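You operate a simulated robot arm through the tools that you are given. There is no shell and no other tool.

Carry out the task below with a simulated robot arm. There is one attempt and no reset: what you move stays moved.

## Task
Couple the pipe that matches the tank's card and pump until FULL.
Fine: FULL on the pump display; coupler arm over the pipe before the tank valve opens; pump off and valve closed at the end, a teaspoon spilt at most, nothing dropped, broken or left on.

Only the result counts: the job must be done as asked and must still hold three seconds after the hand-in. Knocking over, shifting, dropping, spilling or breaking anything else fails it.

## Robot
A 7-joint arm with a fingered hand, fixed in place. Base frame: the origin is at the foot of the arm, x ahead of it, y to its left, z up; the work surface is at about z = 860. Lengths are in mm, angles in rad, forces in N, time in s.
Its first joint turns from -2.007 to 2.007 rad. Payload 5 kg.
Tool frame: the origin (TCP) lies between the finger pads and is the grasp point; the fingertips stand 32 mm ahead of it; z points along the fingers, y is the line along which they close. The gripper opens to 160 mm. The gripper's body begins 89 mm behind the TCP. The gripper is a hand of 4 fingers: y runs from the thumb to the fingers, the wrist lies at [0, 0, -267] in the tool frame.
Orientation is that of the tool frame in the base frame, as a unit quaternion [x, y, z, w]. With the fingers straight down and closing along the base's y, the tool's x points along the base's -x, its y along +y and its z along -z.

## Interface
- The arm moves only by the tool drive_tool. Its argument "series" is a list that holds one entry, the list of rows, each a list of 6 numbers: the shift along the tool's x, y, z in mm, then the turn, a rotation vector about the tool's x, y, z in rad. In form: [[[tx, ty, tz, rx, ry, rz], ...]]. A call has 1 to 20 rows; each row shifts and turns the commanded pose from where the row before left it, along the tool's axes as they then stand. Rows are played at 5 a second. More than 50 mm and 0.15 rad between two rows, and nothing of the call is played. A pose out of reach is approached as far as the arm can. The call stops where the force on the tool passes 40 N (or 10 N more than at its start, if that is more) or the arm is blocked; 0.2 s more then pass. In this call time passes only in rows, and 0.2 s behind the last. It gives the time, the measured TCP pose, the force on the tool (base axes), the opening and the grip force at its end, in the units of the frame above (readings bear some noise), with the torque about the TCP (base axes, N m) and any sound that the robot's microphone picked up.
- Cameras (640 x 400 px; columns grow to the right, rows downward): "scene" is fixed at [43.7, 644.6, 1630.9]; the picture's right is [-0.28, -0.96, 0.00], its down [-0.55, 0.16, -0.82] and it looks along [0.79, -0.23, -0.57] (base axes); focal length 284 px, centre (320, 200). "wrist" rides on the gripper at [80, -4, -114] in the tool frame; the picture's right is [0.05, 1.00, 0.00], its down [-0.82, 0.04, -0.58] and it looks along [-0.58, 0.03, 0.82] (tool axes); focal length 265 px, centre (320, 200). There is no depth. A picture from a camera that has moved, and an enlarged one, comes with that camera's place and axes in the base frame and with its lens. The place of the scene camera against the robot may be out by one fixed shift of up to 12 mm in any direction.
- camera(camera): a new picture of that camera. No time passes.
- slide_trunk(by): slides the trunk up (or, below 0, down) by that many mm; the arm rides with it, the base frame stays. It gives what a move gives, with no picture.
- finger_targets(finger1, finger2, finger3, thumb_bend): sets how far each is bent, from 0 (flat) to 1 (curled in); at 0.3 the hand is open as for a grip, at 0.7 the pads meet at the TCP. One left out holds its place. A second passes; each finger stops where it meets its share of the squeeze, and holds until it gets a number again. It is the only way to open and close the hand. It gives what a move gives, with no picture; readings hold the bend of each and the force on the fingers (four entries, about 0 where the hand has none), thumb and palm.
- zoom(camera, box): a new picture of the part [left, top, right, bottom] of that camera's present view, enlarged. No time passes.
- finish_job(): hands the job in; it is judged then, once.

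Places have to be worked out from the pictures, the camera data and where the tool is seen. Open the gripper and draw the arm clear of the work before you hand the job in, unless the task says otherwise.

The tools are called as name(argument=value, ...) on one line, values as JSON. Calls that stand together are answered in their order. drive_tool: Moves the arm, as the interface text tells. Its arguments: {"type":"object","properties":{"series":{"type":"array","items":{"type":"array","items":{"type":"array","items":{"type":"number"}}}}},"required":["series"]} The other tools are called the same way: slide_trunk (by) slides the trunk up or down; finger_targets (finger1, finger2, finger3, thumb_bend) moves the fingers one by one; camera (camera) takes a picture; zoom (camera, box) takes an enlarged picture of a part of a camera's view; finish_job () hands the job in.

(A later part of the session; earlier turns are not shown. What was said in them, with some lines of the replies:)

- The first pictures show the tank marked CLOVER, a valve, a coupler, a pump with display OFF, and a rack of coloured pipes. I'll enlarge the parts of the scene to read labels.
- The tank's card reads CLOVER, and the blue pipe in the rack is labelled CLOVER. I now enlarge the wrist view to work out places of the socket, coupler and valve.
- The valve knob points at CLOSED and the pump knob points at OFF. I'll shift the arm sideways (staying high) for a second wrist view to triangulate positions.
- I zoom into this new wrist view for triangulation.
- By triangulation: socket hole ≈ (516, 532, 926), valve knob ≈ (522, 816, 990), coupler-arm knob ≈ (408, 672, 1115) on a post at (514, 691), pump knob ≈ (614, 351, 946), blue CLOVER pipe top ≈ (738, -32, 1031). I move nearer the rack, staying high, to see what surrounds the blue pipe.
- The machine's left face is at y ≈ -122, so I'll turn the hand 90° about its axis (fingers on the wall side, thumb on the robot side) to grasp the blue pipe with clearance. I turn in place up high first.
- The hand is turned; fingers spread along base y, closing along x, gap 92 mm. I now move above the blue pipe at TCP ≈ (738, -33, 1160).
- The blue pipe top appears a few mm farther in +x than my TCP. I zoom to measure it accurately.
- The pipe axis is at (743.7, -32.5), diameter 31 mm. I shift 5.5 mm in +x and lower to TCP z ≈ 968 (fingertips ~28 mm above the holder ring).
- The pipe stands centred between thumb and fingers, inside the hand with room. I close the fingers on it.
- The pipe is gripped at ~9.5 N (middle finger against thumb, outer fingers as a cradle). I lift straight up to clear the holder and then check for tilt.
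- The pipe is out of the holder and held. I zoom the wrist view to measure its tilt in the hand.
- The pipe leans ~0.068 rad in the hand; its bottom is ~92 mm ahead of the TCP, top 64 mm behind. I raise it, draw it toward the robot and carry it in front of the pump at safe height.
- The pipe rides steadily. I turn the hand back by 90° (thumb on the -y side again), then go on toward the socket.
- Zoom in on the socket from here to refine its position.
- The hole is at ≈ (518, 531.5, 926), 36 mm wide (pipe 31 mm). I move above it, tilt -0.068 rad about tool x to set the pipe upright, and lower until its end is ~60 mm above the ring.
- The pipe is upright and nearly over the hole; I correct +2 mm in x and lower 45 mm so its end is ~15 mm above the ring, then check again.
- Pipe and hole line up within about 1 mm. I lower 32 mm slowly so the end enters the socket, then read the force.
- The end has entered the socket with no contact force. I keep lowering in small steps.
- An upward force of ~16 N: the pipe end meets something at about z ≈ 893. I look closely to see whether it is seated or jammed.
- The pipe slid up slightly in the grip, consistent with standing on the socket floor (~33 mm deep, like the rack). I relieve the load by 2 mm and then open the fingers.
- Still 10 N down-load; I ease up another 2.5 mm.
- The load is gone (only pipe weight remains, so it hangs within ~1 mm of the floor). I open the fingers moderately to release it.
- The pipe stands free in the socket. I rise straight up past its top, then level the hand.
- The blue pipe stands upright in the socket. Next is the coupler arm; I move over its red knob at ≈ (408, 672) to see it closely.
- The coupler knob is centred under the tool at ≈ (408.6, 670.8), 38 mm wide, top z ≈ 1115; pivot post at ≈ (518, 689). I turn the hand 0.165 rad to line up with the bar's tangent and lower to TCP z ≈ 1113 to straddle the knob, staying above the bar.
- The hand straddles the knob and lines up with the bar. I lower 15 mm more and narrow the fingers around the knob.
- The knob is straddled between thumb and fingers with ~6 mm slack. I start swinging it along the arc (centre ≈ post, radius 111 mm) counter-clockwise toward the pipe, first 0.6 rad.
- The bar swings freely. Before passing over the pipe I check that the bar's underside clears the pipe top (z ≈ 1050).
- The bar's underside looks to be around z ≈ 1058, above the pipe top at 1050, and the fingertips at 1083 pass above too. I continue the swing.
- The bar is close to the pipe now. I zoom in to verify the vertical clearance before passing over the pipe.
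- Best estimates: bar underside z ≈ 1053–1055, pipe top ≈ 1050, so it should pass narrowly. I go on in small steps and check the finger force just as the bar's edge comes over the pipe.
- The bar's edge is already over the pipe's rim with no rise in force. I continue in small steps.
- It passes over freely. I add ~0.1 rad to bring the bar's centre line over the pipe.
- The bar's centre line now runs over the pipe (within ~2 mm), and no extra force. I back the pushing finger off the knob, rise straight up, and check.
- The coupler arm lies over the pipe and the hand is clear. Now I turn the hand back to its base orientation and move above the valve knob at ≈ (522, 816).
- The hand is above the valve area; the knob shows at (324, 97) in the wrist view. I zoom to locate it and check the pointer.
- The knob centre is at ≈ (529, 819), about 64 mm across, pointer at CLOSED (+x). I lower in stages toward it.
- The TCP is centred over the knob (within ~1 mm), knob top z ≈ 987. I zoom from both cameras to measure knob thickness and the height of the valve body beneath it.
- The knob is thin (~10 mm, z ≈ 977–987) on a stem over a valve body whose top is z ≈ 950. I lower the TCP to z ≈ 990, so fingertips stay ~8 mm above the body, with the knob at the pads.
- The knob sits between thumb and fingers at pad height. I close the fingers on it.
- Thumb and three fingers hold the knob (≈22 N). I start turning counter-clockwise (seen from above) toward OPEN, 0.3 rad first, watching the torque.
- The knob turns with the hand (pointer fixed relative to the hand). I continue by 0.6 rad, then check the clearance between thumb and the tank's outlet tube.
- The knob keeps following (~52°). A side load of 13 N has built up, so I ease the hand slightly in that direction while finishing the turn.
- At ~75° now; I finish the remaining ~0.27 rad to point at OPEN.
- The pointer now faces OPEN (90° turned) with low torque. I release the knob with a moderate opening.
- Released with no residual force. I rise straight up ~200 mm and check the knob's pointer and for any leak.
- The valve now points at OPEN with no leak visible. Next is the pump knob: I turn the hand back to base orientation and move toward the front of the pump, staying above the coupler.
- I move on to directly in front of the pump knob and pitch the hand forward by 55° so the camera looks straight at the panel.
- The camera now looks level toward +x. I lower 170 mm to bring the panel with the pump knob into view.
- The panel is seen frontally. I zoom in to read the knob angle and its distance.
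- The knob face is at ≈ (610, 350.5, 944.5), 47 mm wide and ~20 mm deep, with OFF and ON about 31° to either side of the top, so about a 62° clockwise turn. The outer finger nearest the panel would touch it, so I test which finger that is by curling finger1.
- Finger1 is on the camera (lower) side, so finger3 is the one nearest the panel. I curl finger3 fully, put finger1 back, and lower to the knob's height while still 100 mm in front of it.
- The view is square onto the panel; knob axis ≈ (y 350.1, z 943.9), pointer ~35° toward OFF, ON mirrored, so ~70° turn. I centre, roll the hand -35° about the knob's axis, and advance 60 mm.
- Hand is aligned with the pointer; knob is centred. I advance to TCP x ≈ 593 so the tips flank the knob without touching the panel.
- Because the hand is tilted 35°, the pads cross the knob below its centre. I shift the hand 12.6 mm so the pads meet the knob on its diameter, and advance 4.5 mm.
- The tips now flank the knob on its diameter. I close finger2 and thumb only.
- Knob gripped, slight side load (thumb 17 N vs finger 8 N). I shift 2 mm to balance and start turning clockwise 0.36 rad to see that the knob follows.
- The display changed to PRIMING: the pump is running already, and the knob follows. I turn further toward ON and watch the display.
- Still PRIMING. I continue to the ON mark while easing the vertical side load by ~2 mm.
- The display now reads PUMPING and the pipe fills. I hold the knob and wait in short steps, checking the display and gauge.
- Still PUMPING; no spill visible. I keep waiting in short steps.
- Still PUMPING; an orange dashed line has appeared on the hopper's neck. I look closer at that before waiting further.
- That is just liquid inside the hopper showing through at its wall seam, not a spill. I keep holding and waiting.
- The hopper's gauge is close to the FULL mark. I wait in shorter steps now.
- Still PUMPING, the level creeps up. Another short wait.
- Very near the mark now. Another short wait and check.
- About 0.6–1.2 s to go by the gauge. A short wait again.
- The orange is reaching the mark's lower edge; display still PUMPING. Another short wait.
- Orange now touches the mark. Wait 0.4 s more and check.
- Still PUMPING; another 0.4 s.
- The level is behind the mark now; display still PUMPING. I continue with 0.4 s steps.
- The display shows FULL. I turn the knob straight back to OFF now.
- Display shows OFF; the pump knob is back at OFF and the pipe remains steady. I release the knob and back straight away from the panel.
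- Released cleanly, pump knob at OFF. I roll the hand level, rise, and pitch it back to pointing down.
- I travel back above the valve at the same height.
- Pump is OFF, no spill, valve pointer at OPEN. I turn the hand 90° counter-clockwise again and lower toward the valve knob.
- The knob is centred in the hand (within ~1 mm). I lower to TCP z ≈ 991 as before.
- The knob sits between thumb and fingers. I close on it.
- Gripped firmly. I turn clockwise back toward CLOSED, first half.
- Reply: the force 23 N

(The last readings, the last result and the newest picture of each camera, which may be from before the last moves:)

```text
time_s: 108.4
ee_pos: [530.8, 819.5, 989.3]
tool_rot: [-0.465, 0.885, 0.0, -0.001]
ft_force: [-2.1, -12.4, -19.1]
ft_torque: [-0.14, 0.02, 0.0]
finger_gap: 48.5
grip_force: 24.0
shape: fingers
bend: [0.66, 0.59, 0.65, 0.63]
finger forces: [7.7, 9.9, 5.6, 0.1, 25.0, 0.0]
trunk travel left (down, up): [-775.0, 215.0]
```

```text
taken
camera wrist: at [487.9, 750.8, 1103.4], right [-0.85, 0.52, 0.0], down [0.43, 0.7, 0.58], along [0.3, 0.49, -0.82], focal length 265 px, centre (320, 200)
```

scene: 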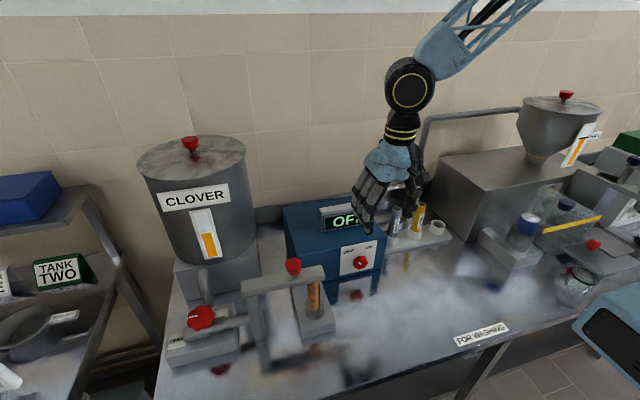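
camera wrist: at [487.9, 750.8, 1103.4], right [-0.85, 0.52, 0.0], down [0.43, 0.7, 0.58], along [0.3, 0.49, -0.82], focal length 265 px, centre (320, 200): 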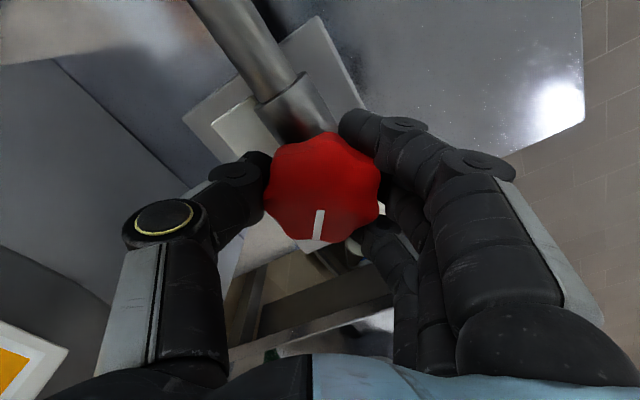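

The knob follows; side and down loads of ~12–19 N have built up. I ease the hand 1.5–2 mm along them and continue.

drive_tool(series=[[[0.8, -0.55, 0.8, 0, 0, 0.1], [0.8, -0.55, 0.8, 0, 0, 0.1], [0, 0, 0, 0, 0, 0.1], [0, 0, 0, 0, 0, 0.1], [0, 0, 0, 0, 0, 0.1], [0, 0, 0, 0, 0, 0]]])

camera(camera="wrist")

zoom(camera="scene", box=[120, 240, 300, 370])

```text
time_s: 109.8
ee_pos: [530.5, 818.3, 988.4]
tool_rot: [-0.231, 0.973, 0.0, -0.001]
ft_force: [-5.3, 2.4, -10.7]
ft_torque: [0.14, 0.15, 0.03]
finger_gap: 48.3
grip_force: 21.6
shape: fingers
bend: [0.66, 0.59, 0.65, 0.63]
finger forces: [6.0, 9.8, 7.1, 0.0, 21.0, 0.0]
trunk travel left (down, up): [-775.0, 215.0]
```

```text
taken
camera wrist: at [459.6, 778.2, 1102.8], right [-0.5, 0.87, 0.0], down [0.71, 0.41, 0.58], along [0.5, 0.29, -0.82], focal length 265 px, centre (320, 200)
```

wrist: 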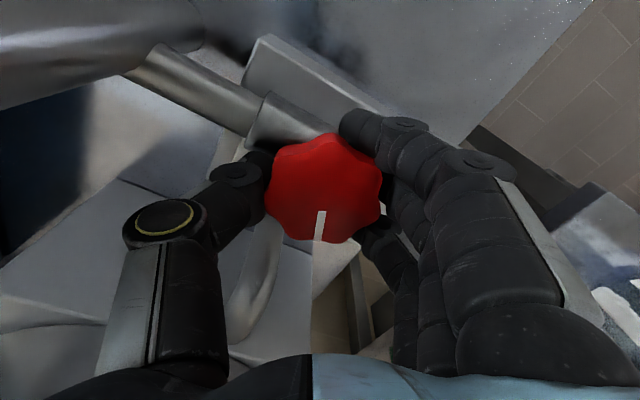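

```text
3.08 times, centred on (210, 305) of scene
camera zoom: at [43.7, 644.6, 1630.9], right [-0.28, -0.96, 0.0], down [-0.55, 0.16, -0.82], along [0.79, -0.23, -0.57], focal length 873 px, centre (658, -123)
```

zoom: 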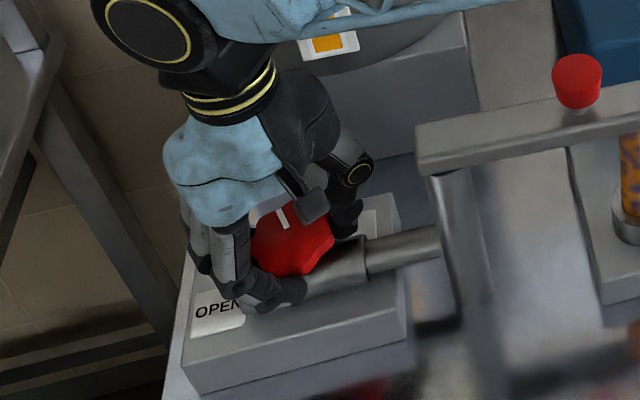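

At ~63° back; I finish the remaining 0.48 rad to CLOSED.

drive_tool(series=[[[0, 0, 0, 0, 0, 0.1], [0, 0, 0, 0, 0, 0.1], [0, 0, 0, 0, 0, 0.1], [0, 0, 0, 0, 0, 0.1], [0, 0, 0, 0, 0, 0.09], [0, 0, 0, 0, 0, 0]]])

camera(camera="wrist")

zoom(camera="scene", box=[120, 240, 300, 370])

```text
time_s: 111.2
ee_pos: [527.5, 817.1, 990.5]
tool_rot: [0.011, 1.0, 0.0, 0.0]
ft_force: [-19.4, 3.5, 3.0]
ft_torque: [0.11, 0.34, 1.31]
finger_gap: 46.6
grip_force: 49.0
shape: fingers
bend: [0.66, 0.61, 0.63, 0.64]
finger forces: [11.1, 49.4, 8.4, 0.0, 28.5, 0.0]
trunk travel left (down, up): [-775.0, 215.0]
```

```text
taken
camera wrist: at [446.8, 815.1, 1104.2], right [-0.03, 1.0, 0.0], down [0.82, 0.02, 0.58], along [0.58, 0.02, -0.82], focal length 265 px, centre (320, 200)
```

wrist: 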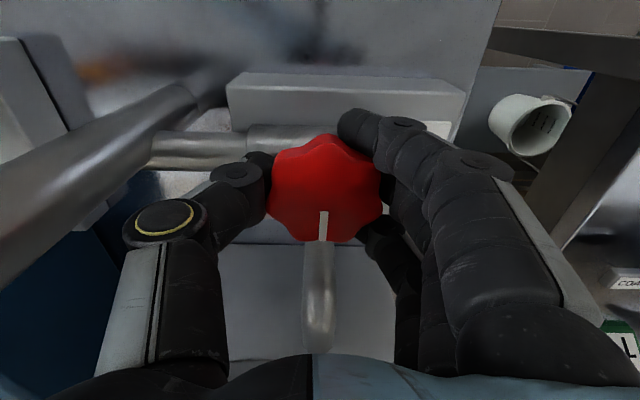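

```text
3.08 times, centred on (210, 305) of scene
camera zoom: at [43.7, 644.6, 1630.9], right [-0.28, -0.96, 0.0], down [-0.55, 0.16, -0.82], along [0.79, -0.23, -0.57], focal length 873 px, centre (658, -123)
```

zoom: 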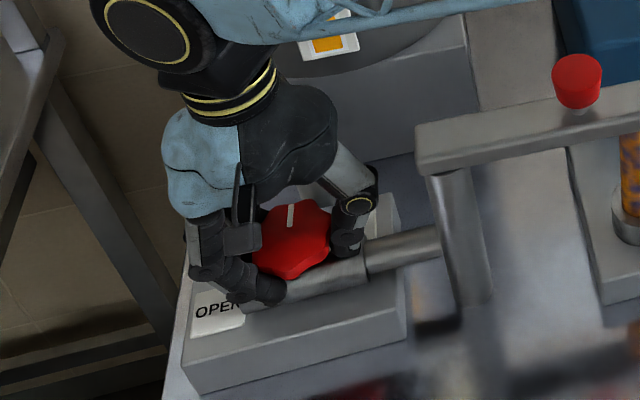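

The torque rose to 1.3 N·m: the knob is against its CLOSED stop. I relieve the wind-up slightly (0.02 rad) and release.

drive_tool(series=[[[0, 0, 0, 0, 0, -0.02], [0, 0, 0, 0, 0, 0]]])

finger_targets(finger1=0.47, finger2=0.47, finger3=0.47, thumb_bend=0.47)

camera(camera="wrist")

```text
time_s: 111.8
ee_pos: [527.9, 817.6, 989.5]
tool_rot: [0.001, 1.0, 0.0, 0.0]
ft_force: [-25.3, 4.2, 2.4]
ft_torque: [0.39, 0.28, 0.36]
finger_gap: 47.3
grip_force: 51.5
shape: fingers
bend: [0.66, 0.61, 0.63, 0.64]
finger forces: [14.5, 52.0, 7.2, 0.1, 29.6, 0.0]
trunk travel left (down, up): [-775.0, 215.0]
```

```text
time_s: 112.8
ee_pos: [529.9, 816.9, 989.2]
tool_rot: [0.001, 1.0, 0.001, 0.0]
ft_force: [-1.6, 0.4, 0.6]
ft_torque: [0.08, 0.05, 0.05]
finger_gap: 102.5
grip_force: 0.3
shape: fingers
bend: [0.47, 0.47, 0.47, 0.47]
finger forces: [0.1, 1.4, 0.1, 0.0, 0.0, 0.0]
trunk travel left (down, up): [-775.0, 215.0]
```

```text
taken
camera wrist: at [449.4, 812.9, 1103.4], right [-0.05, 1.0, 0.0], down [0.82, 0.04, 0.58], along [0.58, 0.03, -0.82], focal length 265 px, centre (320, 200)
```

wrist: 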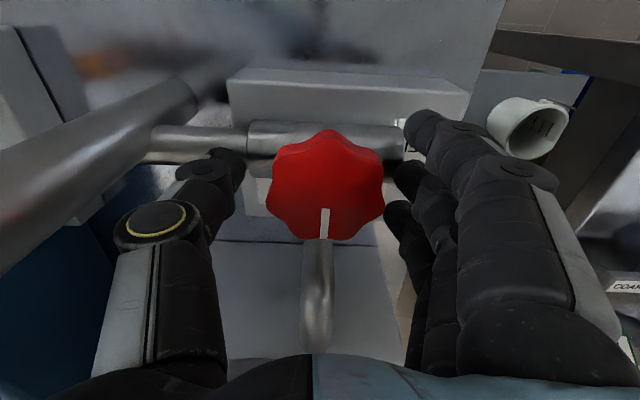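

Released; finger2 shows a trace of contact, so I shift 4 mm away from it and rise straight up.

drive_tool(series=[[[0, 4, 0, 0, 0, 0], [0, 0, -15, 0, 0, 0], [0, 0, -35, 0, 0, 0], [0, 0, -45, 0, 0, 0], [0, 0, -45, 0, 0, 0], [0, 0, -45, 0, 0, 0], [0, 0, -45, 0, 0, 0], [0, 0, 0, 0, 0, 0]]])

camera(camera="wrist")

camera(camera="scene")

zoom(camera="scene", box=[150, 270, 350, 390])

zoom(camera="wrist", box=[250, 40, 410, 150])

```text
time_s: 114.6
ee_pos: [530.2, 821.1, 1219.9]
tool_rot: [0.001, 1.0, -0.001, 0.0]
ft_force: [0.4, 0.2, 0.2]
ft_torque: [-0.02, 0.0, 0.0]
finger_gap: 102.1
grip_force: 0.0
shape: fingers
bend: [0.47, 0.47, 0.47, 0.47]
finger forces: [0.0, 0.0, 0.0, 0.0, 0.0, 0.0]
trunk travel left (down, up): [-775.0, 215.0]
```

```text
taken
camera wrist: at [449.5, 817.6, 1333.8], right [-0.05, 1.0, 0.0], down [0.82, 0.04, 0.58], along [0.58, 0.03, -0.82], focal length 265 px, centre (320, 200)
```

wrist: 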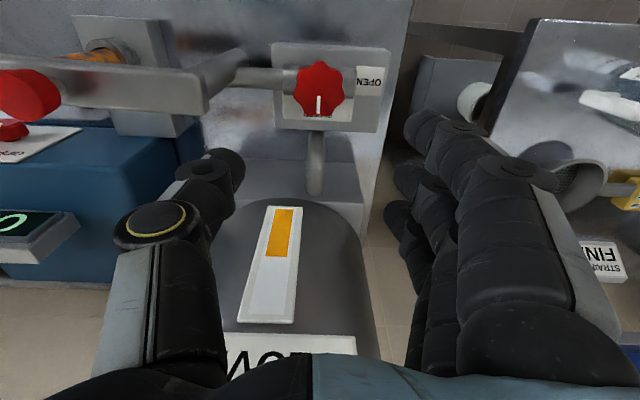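

```text
taken
```

scene: 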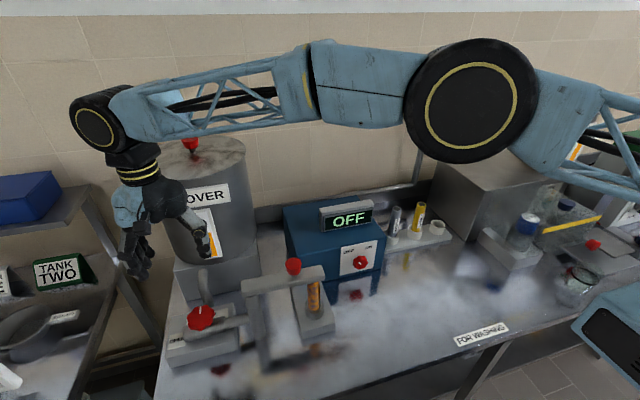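

```text
3.20 times, centred on (250, 330) of scene
camera zoom: at [43.7, 644.6, 1630.9], right [-0.28, -0.96, 0.0], down [-0.55, 0.16, -0.82], along [0.79, -0.23, -0.57], focal length 908 px, centre (544, -216)
```

zoom: 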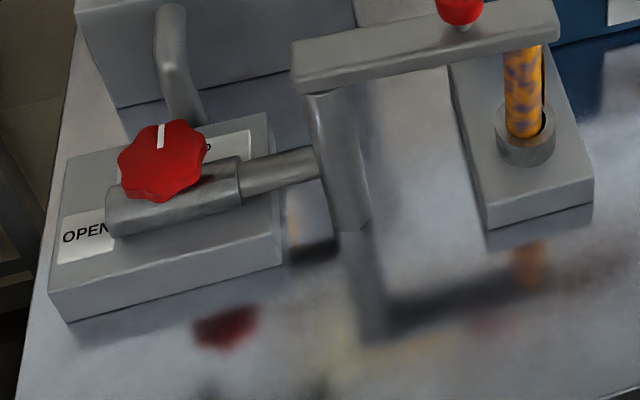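

```text
3.64 times, centred on (330, 95) of wrist
camera zoom: at [449.5, 817.6, 1333.8], right [-0.05, 1.0, 0.0], down [0.82, 0.04, 0.58], along [0.58, 0.03, -0.82], focal length 965 px, centre (284, 582)
```

zoom: 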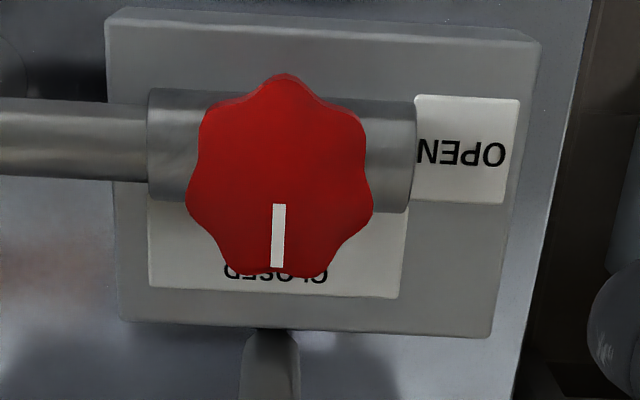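

The valve points at CLOSED, pump shows OFF, the coupler is still over the pipe and there's no spill. I draw the arm up and back to its start place and open the hand.

drive_tool(series=[[[0, 0, -45, 0, 0, 0], [0, 0, -45, 0, 0, 0], [0, 0, -45, 0, 0, 0], [0, 0, -45, 0, 0, 0], [16, -39, -9, 0, 0, 0], [16, -39, -9, 0, 0, 0], [16, -39, -9, 0, 0, 0], [16, -39, -9, 0, 0, 0], [16, -39, -9, 0, 0, 0], [16, -39, -9, 0, 0, 0], [0, 0, 0, 0, 0, 0]]])

finger_targets(finger1=0.3, finger2=0.3, finger3=0.3, thumb_bend=0.3)

camera(camera="scene")

camera(camera="wrist")

zoom(camera="scene", box=[480, 80, 640, 200])

zoom(camera="scene", box=[150, 180, 480, 400])

```text
time_s: 117.0
ee_pos: [428.4, 576.0, 1449.2]
tool_rot: [0.001, 1.0, 0.0, 0.0]
ft_force: [-0.2, 0.2, -0.2]
ft_torque: [0.0, 0.01, 0.04]
finger_gap: 102.9
grip_force: 0.0
shape: fingers
bend: [0.47, 0.47, 0.47, 0.47]
finger forces: [0.0, 0.1, 0.1, 0.0, 0.0, 0.0]
out of reach, approached as far as the arm can: row 4
trunk travel left (down, up): [-775.0, 215.0]
```

```text
time_s: 118.0
ee_pos: [428.3, 574.6, 1449.9]
tool_rot: [0.002, 1.0, 0.001, 0.0]
ft_force: [-0.1, -0.7, 0.1]
ft_torque: [0.01, -0.02, 0.04]
finger_gap: 170.0
grip_force: 0.1
shape: fingers
bend: [0.3, 0.3, 0.3, 0.3]
finger forces: [0.0, 0.0, 0.0, 0.1, 0.0, 0.1]
trunk travel left (down, up): [-775.0, 215.0]
```

```text
taken
```

scene: 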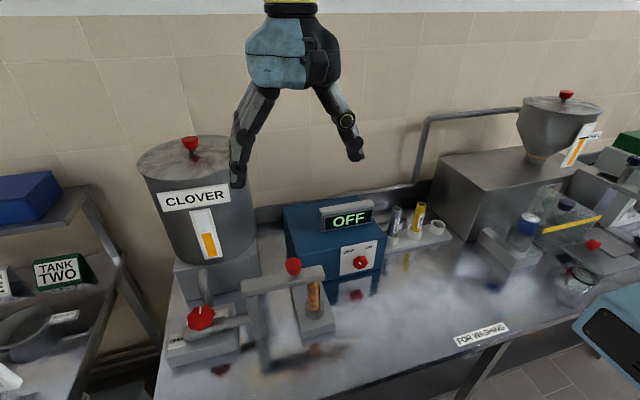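

```text
taken
camera wrist: at [346.3, 570.2, 1563.9], right [-0.05, 1.0, 0.0], down [0.82, 0.04, 0.58], along [0.58, 0.03, -0.82], focal length 265 px, centre (320, 200)
```

wrist: 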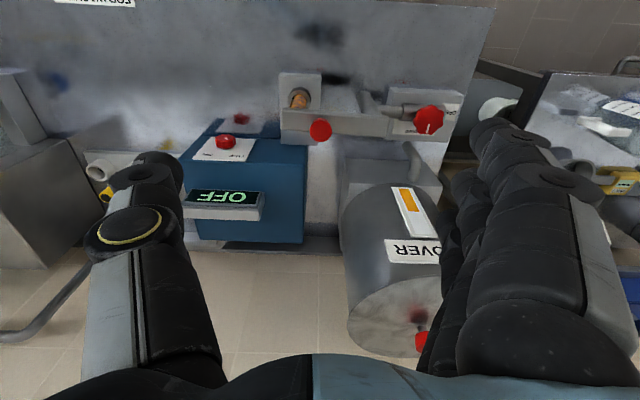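

```text
3.33 times, centred on (560, 140) of scene
camera zoom: at [43.7, 644.6, 1630.9], right [-0.28, -0.96, 0.0], down [-0.55, 0.16, -0.82], along [0.79, -0.23, -0.57], focal length 946 px, centre (-480, 400)
```

zoom: 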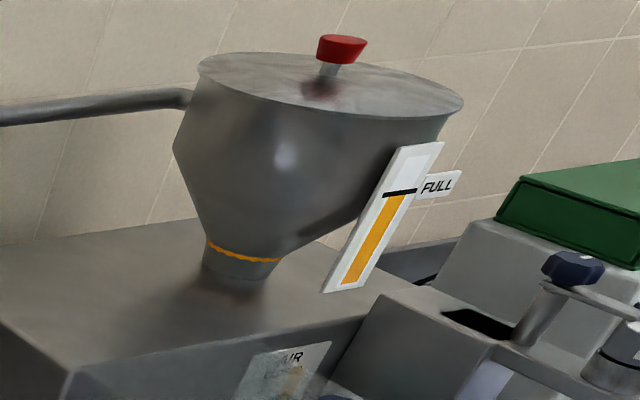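

```text
1.82 times, centred on (315, 290) of scene
camera zoom: at [43.7, 644.6, 1630.9], right [-0.28, -0.96, 0.0], down [-0.55, 0.16, -0.82], along [0.79, -0.23, -0.57], focal length 516 px, centre (329, 36)
```

zoom: 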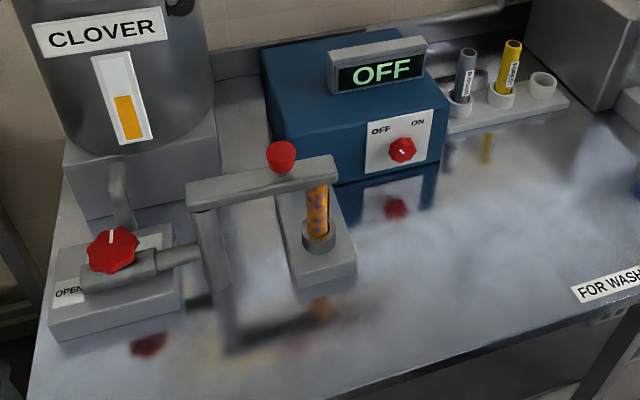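

The hopper gauge stands at the FULL mark and FULL was shown before I switched off. The pump is OFF, the valve CLOSED, the coupler arm over the blue CLOVER pipe, the table clean, and the arm clear with the hand open. I hand the job in.

finish_job()

```text
The job is handed in.
```

The blue CLOVER pipe is coupled to the matching tank, and the hopper was pumped until the display read FULL. The job is handed in.

- **Pipe and coupler:** The pipe stands in the socket. The coupler arm was swung over it before I opened the tank valve, and it is still in place.
- **Fill:** The display went from PRIMING to PUMPING to FULL, and the hopper gauge is at the FULL mark. I turned the pump off straight after FULL appeared, so the display now reads OFF.
- **End state:** The pump knob is at OFF and the valve is closed against its stop. I saw no spill, and nothing was dropped or knocked over. The hand is open and the arm is back near its starting position, clear of the work.
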